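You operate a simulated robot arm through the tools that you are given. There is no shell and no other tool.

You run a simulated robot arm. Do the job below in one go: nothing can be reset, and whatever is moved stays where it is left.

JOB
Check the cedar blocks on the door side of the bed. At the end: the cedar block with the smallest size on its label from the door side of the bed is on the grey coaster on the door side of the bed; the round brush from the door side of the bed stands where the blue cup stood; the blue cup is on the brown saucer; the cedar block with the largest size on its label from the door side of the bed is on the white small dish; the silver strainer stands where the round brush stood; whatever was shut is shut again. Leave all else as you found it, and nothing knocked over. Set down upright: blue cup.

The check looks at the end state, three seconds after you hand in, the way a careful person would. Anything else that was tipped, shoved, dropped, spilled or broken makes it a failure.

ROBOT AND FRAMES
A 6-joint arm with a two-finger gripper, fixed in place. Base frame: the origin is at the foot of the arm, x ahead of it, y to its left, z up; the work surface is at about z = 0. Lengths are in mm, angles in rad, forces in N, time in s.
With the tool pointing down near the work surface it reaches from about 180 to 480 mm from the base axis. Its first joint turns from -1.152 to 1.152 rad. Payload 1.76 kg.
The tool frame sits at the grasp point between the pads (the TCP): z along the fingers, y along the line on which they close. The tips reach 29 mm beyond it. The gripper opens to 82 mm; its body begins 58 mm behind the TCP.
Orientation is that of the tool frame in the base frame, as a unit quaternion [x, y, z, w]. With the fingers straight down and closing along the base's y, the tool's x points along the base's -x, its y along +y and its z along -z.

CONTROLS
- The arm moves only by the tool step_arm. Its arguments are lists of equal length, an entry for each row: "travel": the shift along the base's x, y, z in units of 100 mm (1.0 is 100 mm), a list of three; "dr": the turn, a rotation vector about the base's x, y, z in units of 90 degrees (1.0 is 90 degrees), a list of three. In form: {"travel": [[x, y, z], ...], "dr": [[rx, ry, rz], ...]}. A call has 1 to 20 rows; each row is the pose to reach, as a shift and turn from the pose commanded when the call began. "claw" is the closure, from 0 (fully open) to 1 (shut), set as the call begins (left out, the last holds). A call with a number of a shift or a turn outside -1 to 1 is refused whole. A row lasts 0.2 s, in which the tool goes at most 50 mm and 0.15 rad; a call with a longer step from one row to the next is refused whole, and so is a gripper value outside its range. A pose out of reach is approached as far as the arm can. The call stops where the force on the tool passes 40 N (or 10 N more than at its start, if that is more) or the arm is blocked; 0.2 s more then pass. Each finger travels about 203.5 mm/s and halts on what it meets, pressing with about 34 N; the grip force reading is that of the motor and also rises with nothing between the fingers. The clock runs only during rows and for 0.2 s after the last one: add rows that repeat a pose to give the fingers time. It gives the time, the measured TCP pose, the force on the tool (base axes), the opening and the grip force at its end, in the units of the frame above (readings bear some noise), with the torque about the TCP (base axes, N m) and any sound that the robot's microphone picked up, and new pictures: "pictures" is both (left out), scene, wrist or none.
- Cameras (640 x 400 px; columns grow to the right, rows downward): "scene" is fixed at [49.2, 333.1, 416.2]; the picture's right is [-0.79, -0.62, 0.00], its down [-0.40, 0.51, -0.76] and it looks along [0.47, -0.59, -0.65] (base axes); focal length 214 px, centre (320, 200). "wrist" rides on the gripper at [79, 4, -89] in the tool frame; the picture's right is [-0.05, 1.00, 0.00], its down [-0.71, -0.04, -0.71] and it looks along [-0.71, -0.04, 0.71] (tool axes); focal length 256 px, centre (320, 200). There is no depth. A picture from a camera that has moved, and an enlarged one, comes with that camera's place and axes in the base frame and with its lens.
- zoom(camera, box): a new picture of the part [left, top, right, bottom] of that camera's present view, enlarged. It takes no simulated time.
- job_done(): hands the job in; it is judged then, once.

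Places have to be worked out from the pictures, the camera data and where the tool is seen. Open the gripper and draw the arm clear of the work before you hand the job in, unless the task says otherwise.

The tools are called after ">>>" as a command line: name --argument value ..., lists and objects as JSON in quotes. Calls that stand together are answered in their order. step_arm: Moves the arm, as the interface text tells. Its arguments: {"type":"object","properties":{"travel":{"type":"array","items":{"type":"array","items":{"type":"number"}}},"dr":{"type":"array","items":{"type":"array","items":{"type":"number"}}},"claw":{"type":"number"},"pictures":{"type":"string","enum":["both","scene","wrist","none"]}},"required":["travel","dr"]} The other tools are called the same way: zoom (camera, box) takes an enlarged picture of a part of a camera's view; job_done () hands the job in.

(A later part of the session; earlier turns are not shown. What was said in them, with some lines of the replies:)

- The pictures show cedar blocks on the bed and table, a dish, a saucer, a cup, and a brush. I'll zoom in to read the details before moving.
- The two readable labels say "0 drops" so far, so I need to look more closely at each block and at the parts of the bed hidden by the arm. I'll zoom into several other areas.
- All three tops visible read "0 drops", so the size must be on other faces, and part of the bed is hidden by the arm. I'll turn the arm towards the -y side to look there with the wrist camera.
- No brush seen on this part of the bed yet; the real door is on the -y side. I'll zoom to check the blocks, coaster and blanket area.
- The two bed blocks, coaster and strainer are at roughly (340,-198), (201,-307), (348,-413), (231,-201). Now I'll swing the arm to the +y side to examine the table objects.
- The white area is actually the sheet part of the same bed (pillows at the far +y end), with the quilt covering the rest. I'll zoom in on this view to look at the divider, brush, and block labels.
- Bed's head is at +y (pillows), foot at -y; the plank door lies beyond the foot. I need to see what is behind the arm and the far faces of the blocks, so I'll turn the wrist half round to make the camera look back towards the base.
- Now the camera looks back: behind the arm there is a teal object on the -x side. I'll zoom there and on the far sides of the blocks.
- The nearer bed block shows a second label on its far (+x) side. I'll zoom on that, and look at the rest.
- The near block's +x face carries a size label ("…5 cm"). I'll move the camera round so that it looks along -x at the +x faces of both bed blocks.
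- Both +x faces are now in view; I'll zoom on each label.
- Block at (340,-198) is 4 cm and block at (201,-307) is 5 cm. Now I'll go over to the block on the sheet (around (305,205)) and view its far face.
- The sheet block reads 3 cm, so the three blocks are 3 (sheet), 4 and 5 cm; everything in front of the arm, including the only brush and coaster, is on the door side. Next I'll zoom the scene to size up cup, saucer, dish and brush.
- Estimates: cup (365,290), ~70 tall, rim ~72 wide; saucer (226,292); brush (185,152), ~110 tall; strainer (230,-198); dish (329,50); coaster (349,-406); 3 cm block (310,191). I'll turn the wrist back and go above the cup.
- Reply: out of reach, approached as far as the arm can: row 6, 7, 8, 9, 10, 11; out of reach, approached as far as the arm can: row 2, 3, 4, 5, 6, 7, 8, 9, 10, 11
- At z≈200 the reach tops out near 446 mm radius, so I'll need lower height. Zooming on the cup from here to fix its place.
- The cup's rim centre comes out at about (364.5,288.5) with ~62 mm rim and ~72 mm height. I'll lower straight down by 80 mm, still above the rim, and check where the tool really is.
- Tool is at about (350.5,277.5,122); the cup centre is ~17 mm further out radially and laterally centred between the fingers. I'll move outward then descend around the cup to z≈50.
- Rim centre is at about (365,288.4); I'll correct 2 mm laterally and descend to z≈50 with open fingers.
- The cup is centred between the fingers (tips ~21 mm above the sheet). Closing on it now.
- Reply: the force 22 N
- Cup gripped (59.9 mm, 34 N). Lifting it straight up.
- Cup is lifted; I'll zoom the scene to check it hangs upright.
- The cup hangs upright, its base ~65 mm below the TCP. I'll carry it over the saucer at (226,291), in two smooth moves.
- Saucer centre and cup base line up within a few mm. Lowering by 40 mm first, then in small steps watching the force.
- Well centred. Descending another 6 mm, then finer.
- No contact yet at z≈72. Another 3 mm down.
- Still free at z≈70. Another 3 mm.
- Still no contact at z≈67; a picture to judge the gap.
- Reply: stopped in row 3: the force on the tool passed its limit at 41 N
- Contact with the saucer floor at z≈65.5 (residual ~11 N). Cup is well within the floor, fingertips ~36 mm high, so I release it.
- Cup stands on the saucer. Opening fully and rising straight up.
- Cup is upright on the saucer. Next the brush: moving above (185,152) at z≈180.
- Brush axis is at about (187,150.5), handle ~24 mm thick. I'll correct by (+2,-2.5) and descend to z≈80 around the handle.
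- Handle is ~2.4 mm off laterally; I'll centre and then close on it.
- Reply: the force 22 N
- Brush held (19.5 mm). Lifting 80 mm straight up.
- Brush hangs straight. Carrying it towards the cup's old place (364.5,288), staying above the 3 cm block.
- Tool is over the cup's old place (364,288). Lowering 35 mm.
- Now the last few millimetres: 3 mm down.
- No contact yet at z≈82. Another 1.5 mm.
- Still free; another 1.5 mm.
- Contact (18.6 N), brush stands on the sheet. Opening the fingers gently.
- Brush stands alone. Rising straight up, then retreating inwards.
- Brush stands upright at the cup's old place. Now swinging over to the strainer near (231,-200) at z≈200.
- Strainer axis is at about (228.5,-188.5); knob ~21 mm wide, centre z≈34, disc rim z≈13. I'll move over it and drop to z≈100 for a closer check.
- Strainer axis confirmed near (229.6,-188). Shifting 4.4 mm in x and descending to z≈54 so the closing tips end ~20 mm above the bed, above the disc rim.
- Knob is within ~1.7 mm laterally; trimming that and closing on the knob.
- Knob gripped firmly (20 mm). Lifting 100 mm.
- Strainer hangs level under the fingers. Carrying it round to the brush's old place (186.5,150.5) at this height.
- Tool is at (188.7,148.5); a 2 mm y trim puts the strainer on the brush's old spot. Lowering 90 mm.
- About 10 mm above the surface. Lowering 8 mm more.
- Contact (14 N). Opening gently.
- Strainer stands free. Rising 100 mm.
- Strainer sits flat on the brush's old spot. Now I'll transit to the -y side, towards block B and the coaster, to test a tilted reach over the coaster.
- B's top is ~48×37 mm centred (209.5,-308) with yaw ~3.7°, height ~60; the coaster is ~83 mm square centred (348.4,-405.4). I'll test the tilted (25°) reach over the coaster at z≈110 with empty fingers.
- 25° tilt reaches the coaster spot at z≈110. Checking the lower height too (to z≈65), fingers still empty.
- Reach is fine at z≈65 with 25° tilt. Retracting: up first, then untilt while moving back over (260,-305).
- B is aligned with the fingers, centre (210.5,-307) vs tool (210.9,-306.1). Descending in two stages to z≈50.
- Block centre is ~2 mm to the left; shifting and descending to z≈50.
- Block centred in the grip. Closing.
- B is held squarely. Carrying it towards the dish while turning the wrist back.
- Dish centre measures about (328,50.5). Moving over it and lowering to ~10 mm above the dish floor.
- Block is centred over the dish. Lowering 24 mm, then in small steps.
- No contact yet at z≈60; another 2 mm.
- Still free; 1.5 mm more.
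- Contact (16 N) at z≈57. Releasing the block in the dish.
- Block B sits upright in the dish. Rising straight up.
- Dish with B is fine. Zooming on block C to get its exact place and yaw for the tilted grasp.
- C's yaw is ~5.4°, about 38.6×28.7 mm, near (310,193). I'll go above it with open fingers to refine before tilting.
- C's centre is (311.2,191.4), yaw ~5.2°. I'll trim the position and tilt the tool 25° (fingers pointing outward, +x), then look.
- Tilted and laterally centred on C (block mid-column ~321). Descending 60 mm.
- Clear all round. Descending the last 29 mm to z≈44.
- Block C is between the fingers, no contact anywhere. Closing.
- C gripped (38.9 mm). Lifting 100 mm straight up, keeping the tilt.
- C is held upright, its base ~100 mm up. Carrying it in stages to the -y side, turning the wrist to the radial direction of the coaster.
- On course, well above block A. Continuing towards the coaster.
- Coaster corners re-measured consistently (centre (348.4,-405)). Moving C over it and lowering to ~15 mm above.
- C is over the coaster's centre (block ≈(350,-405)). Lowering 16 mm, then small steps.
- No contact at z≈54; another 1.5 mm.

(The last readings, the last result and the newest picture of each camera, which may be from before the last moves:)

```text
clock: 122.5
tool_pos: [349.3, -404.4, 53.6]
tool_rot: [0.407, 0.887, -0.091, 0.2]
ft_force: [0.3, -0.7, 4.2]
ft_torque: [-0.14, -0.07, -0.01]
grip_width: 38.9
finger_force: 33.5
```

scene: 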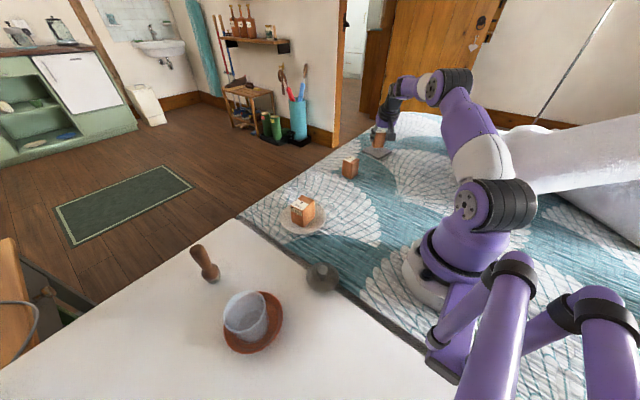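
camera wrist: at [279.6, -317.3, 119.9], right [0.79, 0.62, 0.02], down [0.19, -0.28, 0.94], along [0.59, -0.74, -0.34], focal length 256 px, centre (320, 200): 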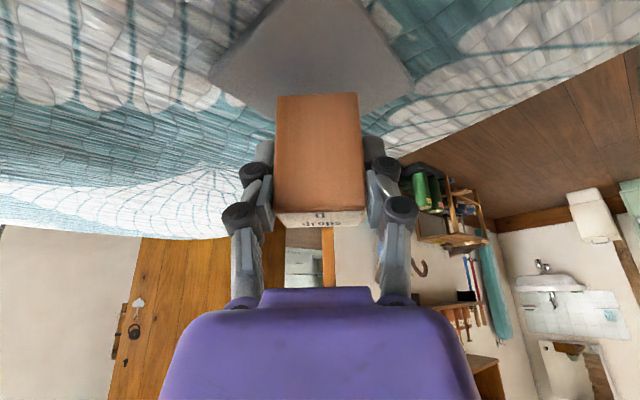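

First contact (4 N). A further 0.8 mm to seat it, with a look.

>>> step_arm --travel '[[0, 0, -0.008], [0, 0, -0.008]]' --dr '[[0, 0, 0], [0, 0, 0]]' --pictures "both"

>>> zoom --camera "scene" --box '[340, 100, 430, 180]'

>>> zoom --camera "wrist" --box '[180, 0, 440, 180]'

```text
clock: 123.1
tool_pos: [348.9, -402.9, 52.3]
tool_rot: [0.406, 0.887, -0.091, 0.2]
ft_force: [3.9, 2.8, 14.9]
ft_torque: [-0.03, -0.2, 0.06]
grip_width: 39.1
finger_force: 33.8
camera wrist: at [279.4, -316.6, 100.3], right [0.79, 0.62, 0.02], down [0.19, -0.28, 0.94], along [0.59, -0.74, -0.34], focal length 256 px, centre (320, 200)
```

scene: 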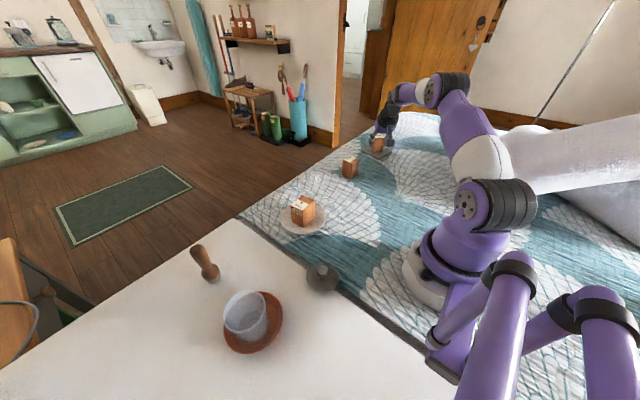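
wrist: 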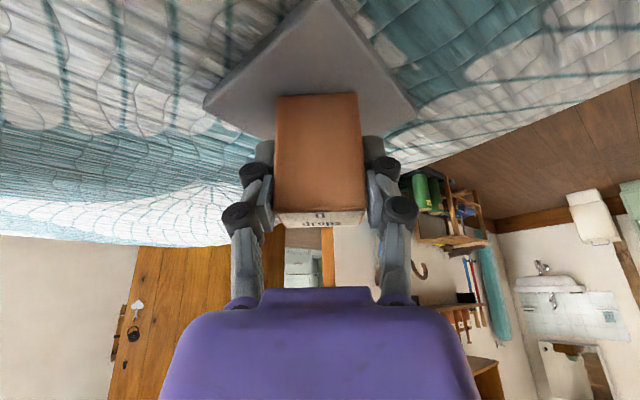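

```text
5.00 times, centred on (385, 140) of scene
camera zoom: at [49.1, 333.1, 416.2], right [-0.79, -0.62, 0.0], down [-0.4, 0.51, -0.76], along [0.47, -0.59, -0.65], focal length 1072 px, centre (-5, 500)
```

zoom: 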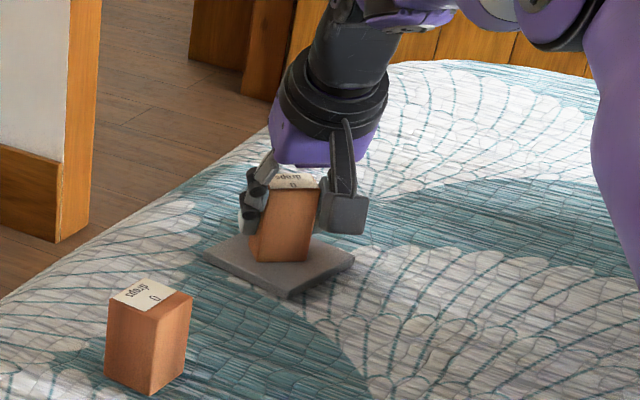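

```text
2.22 times, centred on (310, 90) of wrist
camera zoom: at [279.4, -316.6, 100.3], right [0.79, 0.62, 0.02], down [0.19, -0.28, 0.94], along [0.59, -0.74, -0.34], focal length 569 px, centre (342, 444)
```

zoom: 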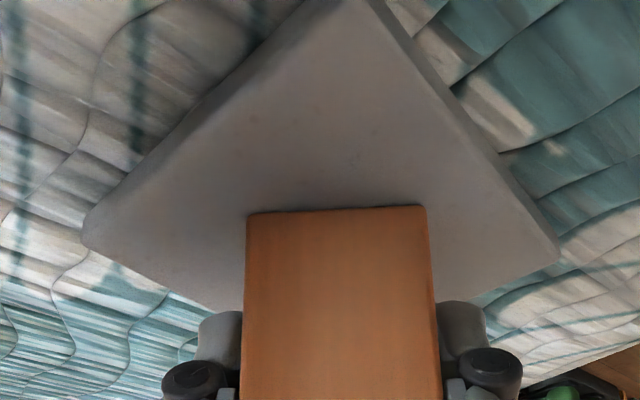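

C stands on the coaster. Opening gently.

>>> step_arm --travel '[[0, 0, 0], [0, 0, 0]]' --dr '[[0, 0, 0], [0, 0, 0]]' --claw 0.3 --pictures "none"

>>> step_arm --travel '[[0, 0, 0], [0, 0, 0]]' --dr '[[0, 0, 0], [0, 0, 0]]' --claw 0 --pictures "both"

>>> zoom --camera "scene" --box '[340, 100, 430, 180]'

```text
clock: 123.7
tool_pos: [346.0, -403.1, 51.7]
tool_rot: [0.408, 0.887, -0.092, 0.198]
ft_force: [0.1, 0.0, -1.1]
ft_torque: [-0.02, 0.04, -0.02]
grip_width: 57.5
finger_force: 0.0
```

```text
clock: 124.3
tool_pos: [348.3, -403.7, 51.1]
tool_rot: [0.406, 0.887, -0.09, 0.198]
ft_force: [0.1, -0.4, -0.8]
ft_torque: [0.03, 0.02, -0.01]
grip_width: 82.1
finger_force: 0.0
camera wrist: at [278.9, -316.4, 99.4], right [0.79, 0.62, 0.02], down [0.19, -0.28, 0.94], along [0.59, -0.74, -0.34], focal length 256 px, centre (320, 200)
```

scene: 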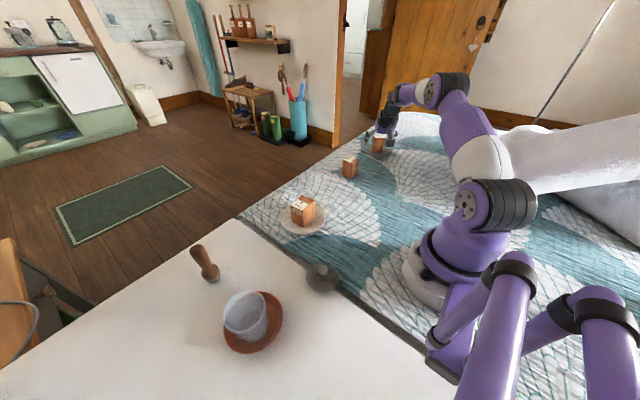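
wrist: 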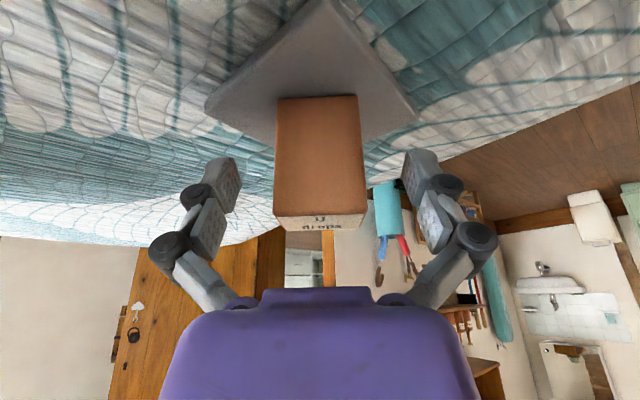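

```text
5.00 times, centred on (385, 140) of scene
camera zoom: at [49.2, 333.1, 416.2], right [-0.79, -0.62, 0.0], down [-0.4, 0.51, -0.76], along [0.47, -0.59, -0.65], focal length 1072 px, centre (-5, 500)
```

zoom: 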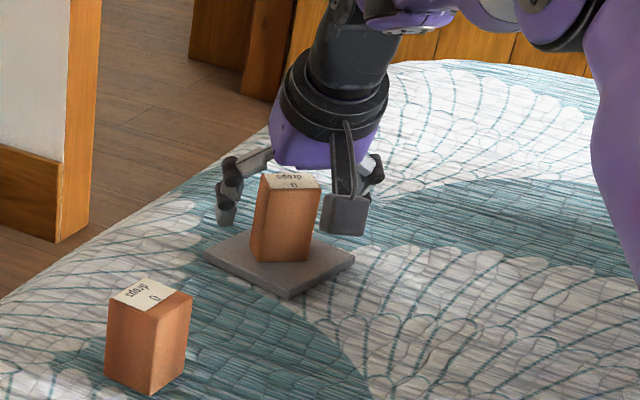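

C stands upright on the coaster. Rising straight up, then retreating and untilting.

>>> step_arm --travel '[[0, 0, 0.1], [0, 0, 0.3], [0, 0, 0.5], [0, 0, 0.7], [0, 0, 0.85], [0, 0, 0.85]]' --dr '[[0, 0, 0], [0, 0, 0], [0, 0, 0], [0, 0, 0], [0, 0, 0], [0, 0, 0]]' --pictures "none"

>>> step_arm --travel '[[-0.15, 0.2, 0.1], [-0.3, 0.4, 0.25], [-0.45, 0.6, 0.4], [-0.6, 0.75, 0.55], [-0.75, 0.9, 0.7], [-0.75, 0.9, 0.7]]' --dr '[[0.045, 0.039, 0], [0.09, 0.0775, 0], [0.135, 0.116, 0], [0.18, 0.155, 0], [0.2106, 0.1811, 0], [0.2106, 0.1811, 0]]' --pictures "both"

>>> zoom --camera "wrist" --box '[240, 80, 400, 200]'

>>> zoom --camera "scene" --box '[270, 120, 430, 240]'

>>> zoom --camera "scene" --box '[170, 220, 360, 370]'

```text
clock: 125.7
tool_pos: [347.3, -403.8, 136.9]
tool_rot: [0.407, 0.887, -0.091, 0.199]
ft_force: [-0.1, 0.2, -0.1]
ft_torque: [0.0, 0.02, -0.02]
grip_width: 81.9
finger_force: 0.0
```

```text
clock: 127.1
tool_pos: [271.1, -314.1, 208.4]
tool_rot: [0.417, 0.909, -0.001, 0.002]
ft_force: [-0.9, 1.1, -0.4]
ft_torque: [0.0, -0.02, -0.03]
grip_width: 82.0
finger_force: 0.0
camera wrist: at [223.0, -250.2, 297.6], right [0.79, 0.61, 0.0], down [0.43, -0.56, 0.71], along [0.43, -0.56, -0.7], focal length 256 px, centre (320, 200)
```

scene: 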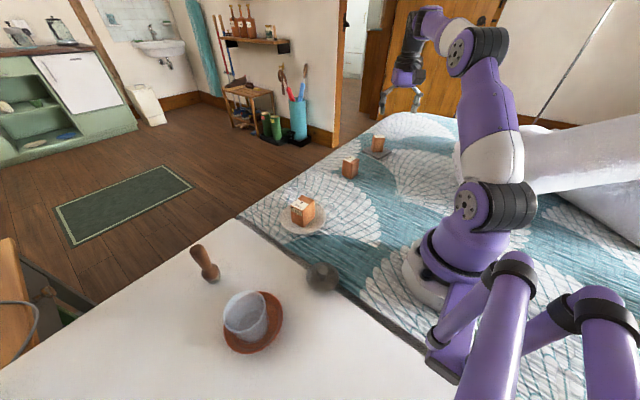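
wrist: 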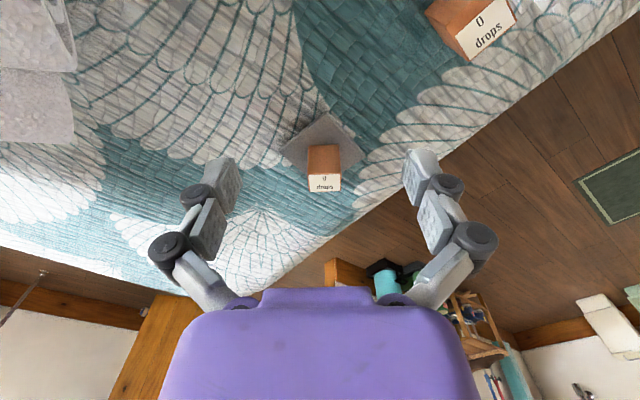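

```text
3.33 times, centred on (320, 140) of wrist
camera zoom: at [223.0, -250.2, 297.6], right [0.79, 0.61, 0.0], down [0.43, -0.56, 0.71], along [0.43, -0.56, -0.7], focal length 853 px, centre (320, 400)
```

zoom: 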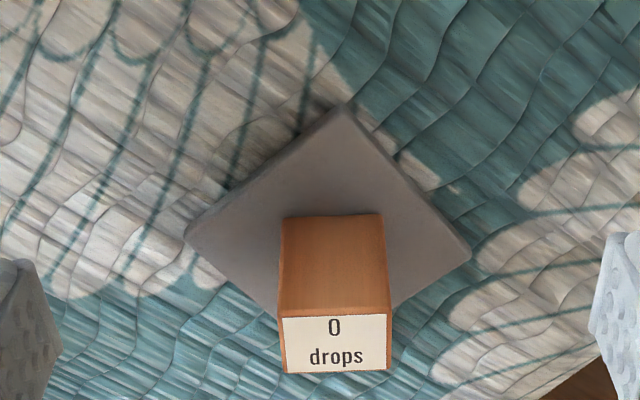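

```text
3.33 times, centred on (350, 180) of scene
camera zoom: at [49.2, 333.1, 416.2], right [-0.79, -0.62, 0.0], down [-0.4, 0.51, -0.76], along [0.47, -0.59, -0.65], focal length 715 px, centre (220, 267)
```

zoom: 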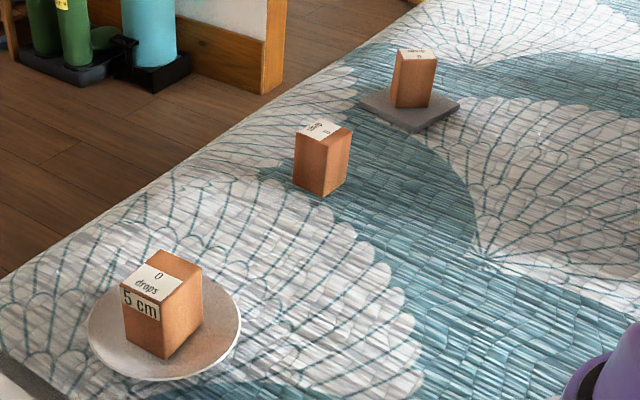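

```text
2.67 times, centred on (265, 295) of scene
camera zoom: at [49.2, 333.1, 416.2], right [-0.79, -0.62, 0.0], down [-0.4, 0.51, -0.76], along [0.47, -0.59, -0.65], focal length 572 px, centre (467, -53)
```

zoom: 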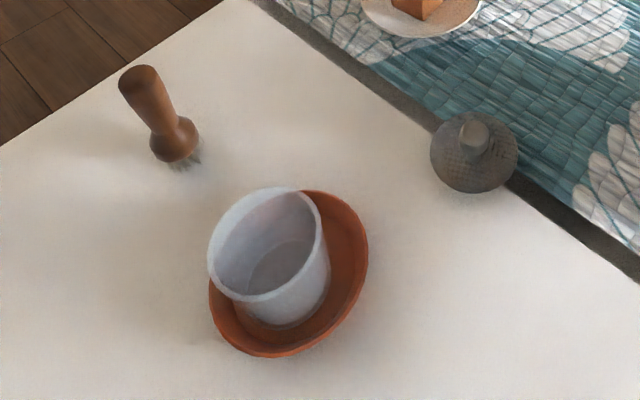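

All five placements look done. Before handing in I'll double-check the cup's seating and look at the rest of the room for any look-alike objects that would matter to the wording.

>>> zoom --camera "scene" --box '[215, 280, 295, 360]'

>>> zoom --camera "scene" --box '[210, 0, 330, 150]'

>>> zoom --camera "scene" --box '[0, 0, 200, 160]'

>>> zoom --camera "scene" --box '[0, 220, 120, 400]'

```text
5.00 times, centred on (255, 320) of scene
camera zoom: at [49.2, 333.1, 416.2], right [-0.79, -0.62, 0.0], down [-0.4, 0.51, -0.76], along [0.47, -0.59, -0.65], focal length 1072 px, centre (645, -400)
```

zoom: 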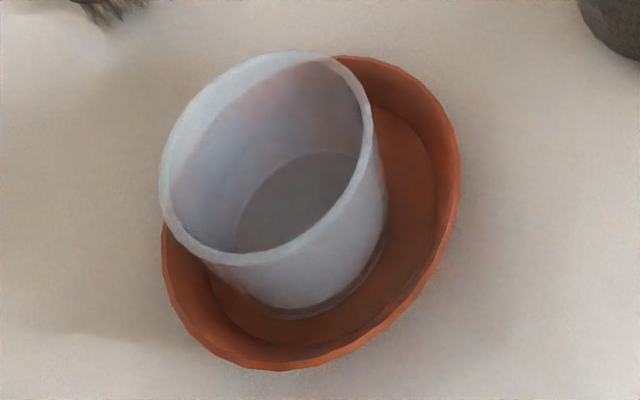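

```text
2.67 times, centred on (270, 75) of scene
camera zoom: at [49.2, 333.1, 416.2], right [-0.79, -0.62, 0.0], down [-0.4, 0.51, -0.76], along [0.47, -0.59, -0.65], focal length 572 px, centre (453, 533)
```

zoom: 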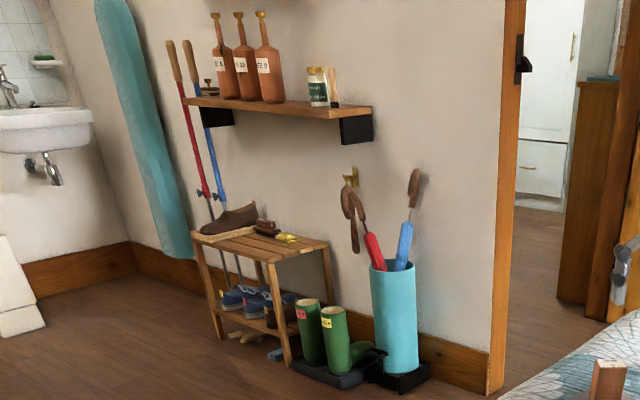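

```text
2.50 times, centred on (100, 80) of scene
camera zoom: at [49.2, 333.1, 416.2], right [-0.79, -0.62, 0.0], down [-0.4, 0.51, -0.76], along [0.47, -0.59, -0.65], focal length 536 px, centre (870, 500)
```

zoom: 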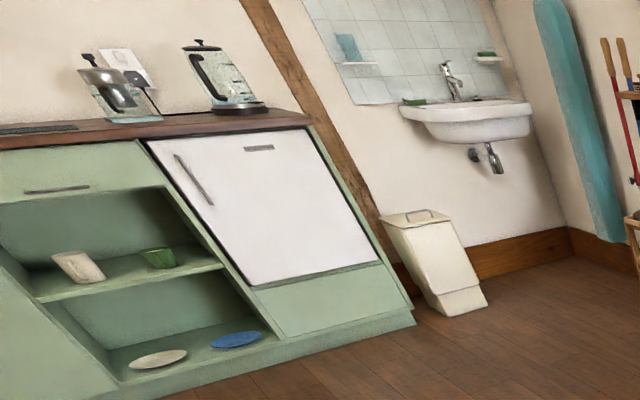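

```text
2.22 times, centred on (60, 310) of scene
camera zoom: at [49.2, 333.1, 416.2], right [-0.79, -0.62, 0.0], down [-0.4, 0.51, -0.76], along [0.47, -0.59, -0.65], focal length 477 px, centre (898, -44)
```

zoom: 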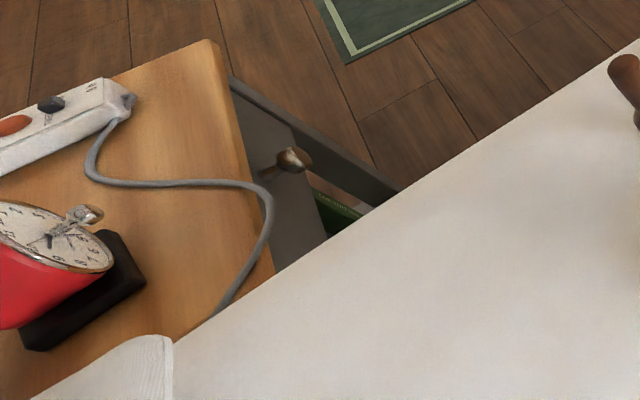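

The cup is upright within the saucer and nothing else was disturbed. Drawing the arm up and back to a clear pose near the start.

>>> step_arm --travel '[[0.02, 0.15, 0.2], [0.05, 0.35, 0.4], [0.08, 0.6, 0.6], [0.1, 0.8, 0.8], [0.15, 1.0, 0.8], [0.15, 1.0, 0.8]]' --dr '[[0, 0, 0.05], [0, 0, 0.1], [0, 0, 0.16], [0, 0, 0.22], [0, 0, 0.27], [0, 0, 0.27]]' --claw 0 --pictures "none"

>>> step_arm --travel '[[0.05, 0.25, 0], [0.1, 0.5, 0], [0.15, 0.75, 0], [0.18, 1.0, 0], [0.18, 1.0, 0], [0.18, 1.0, 0]]' --dr '[[0, 0, 0.05], [0, 0, 0.1], [0, 0, 0.16], [0, 0, 0.22], [0, 0, 0.27], [0, 0, 0.27]]' --pictures "both"

```text
clock: 128.5
tool_pos: [287.0, -218.7, 288.5]
tool_rot: [0.216, 0.976, -0.001, 0.003]
ft_force: [0.1, 0.7, -0.2]
ft_torque: [0.0, 0.0, 0.01]
grip_width: 81.9
finger_force: 0.1
```

```text
clock: 129.9
tool_pos: [304.6, -112.1, 288.0]
tool_rot: [0.006, 1.0, 0.0, 0.002]
ft_force: [0.3, 0.2, -0.2]
ft_torque: [0.06, 0.04, -0.02]
grip_width: 82.0
finger_force: 0.1
camera wrist: at [225.5, -107.0, 378.1], right [0.06, 1.0, 0.0], down [0.7, -0.05, 0.71], along [0.71, -0.04, -0.7], focal length 256 px, centre (320, 200)
```

scene: 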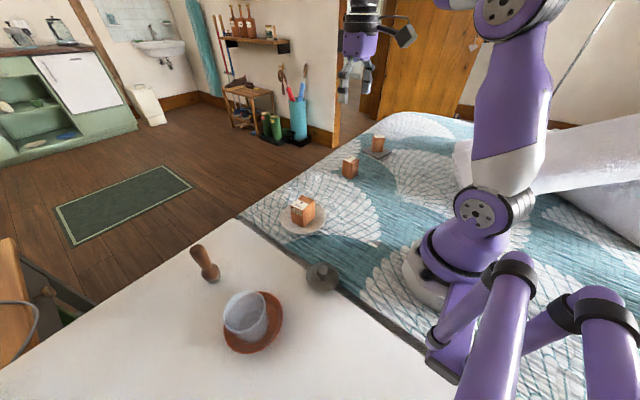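
wrist: 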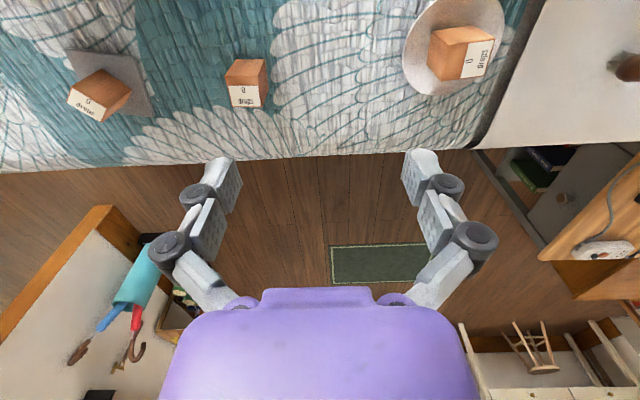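

Everything is in place: 3 cm block on the grey coaster, 5 cm block in the white dish, cup upright on the brown saucer, brush on the cup's old place, strainer on the brush's old place; 4 cm block untouched, gripper open and arm clear. Handing in.

>>> job_done

```text
The job is handed in.
```

The job is handed in, and I don't have the check's result yet. In the last pictures, everything was where you asked:

| Object | Final place |
|---|---|
| 3 cm cedar block (smallest) | standing on the grey coaster |
| 5 cm cedar block (largest) | standing in the white small dish |
| Blue cup | upright on the brown saucer, a little off-centre |
| Round brush | standing where the blue cup stood |
| Silver strainer | standing where the round brush stood |

I didn't touch the 4 cm block, and nothing was knocked over. I opened nothing, so nothing needed shutting again. The gripper is open and the arm is clear.

**"Door side of the bed":** I read this as the whole half of the bed in front of the arm, so all three blocks counted. The 3 cm block started on the white sheet and the 4 cm and 5 cm blocks on the quilt. I took the wider reading because the only round brush stood by the sheet edge. If only the quilt counts, the smallest block would have been the 4 cm one, and the wrong block is on the coaster.
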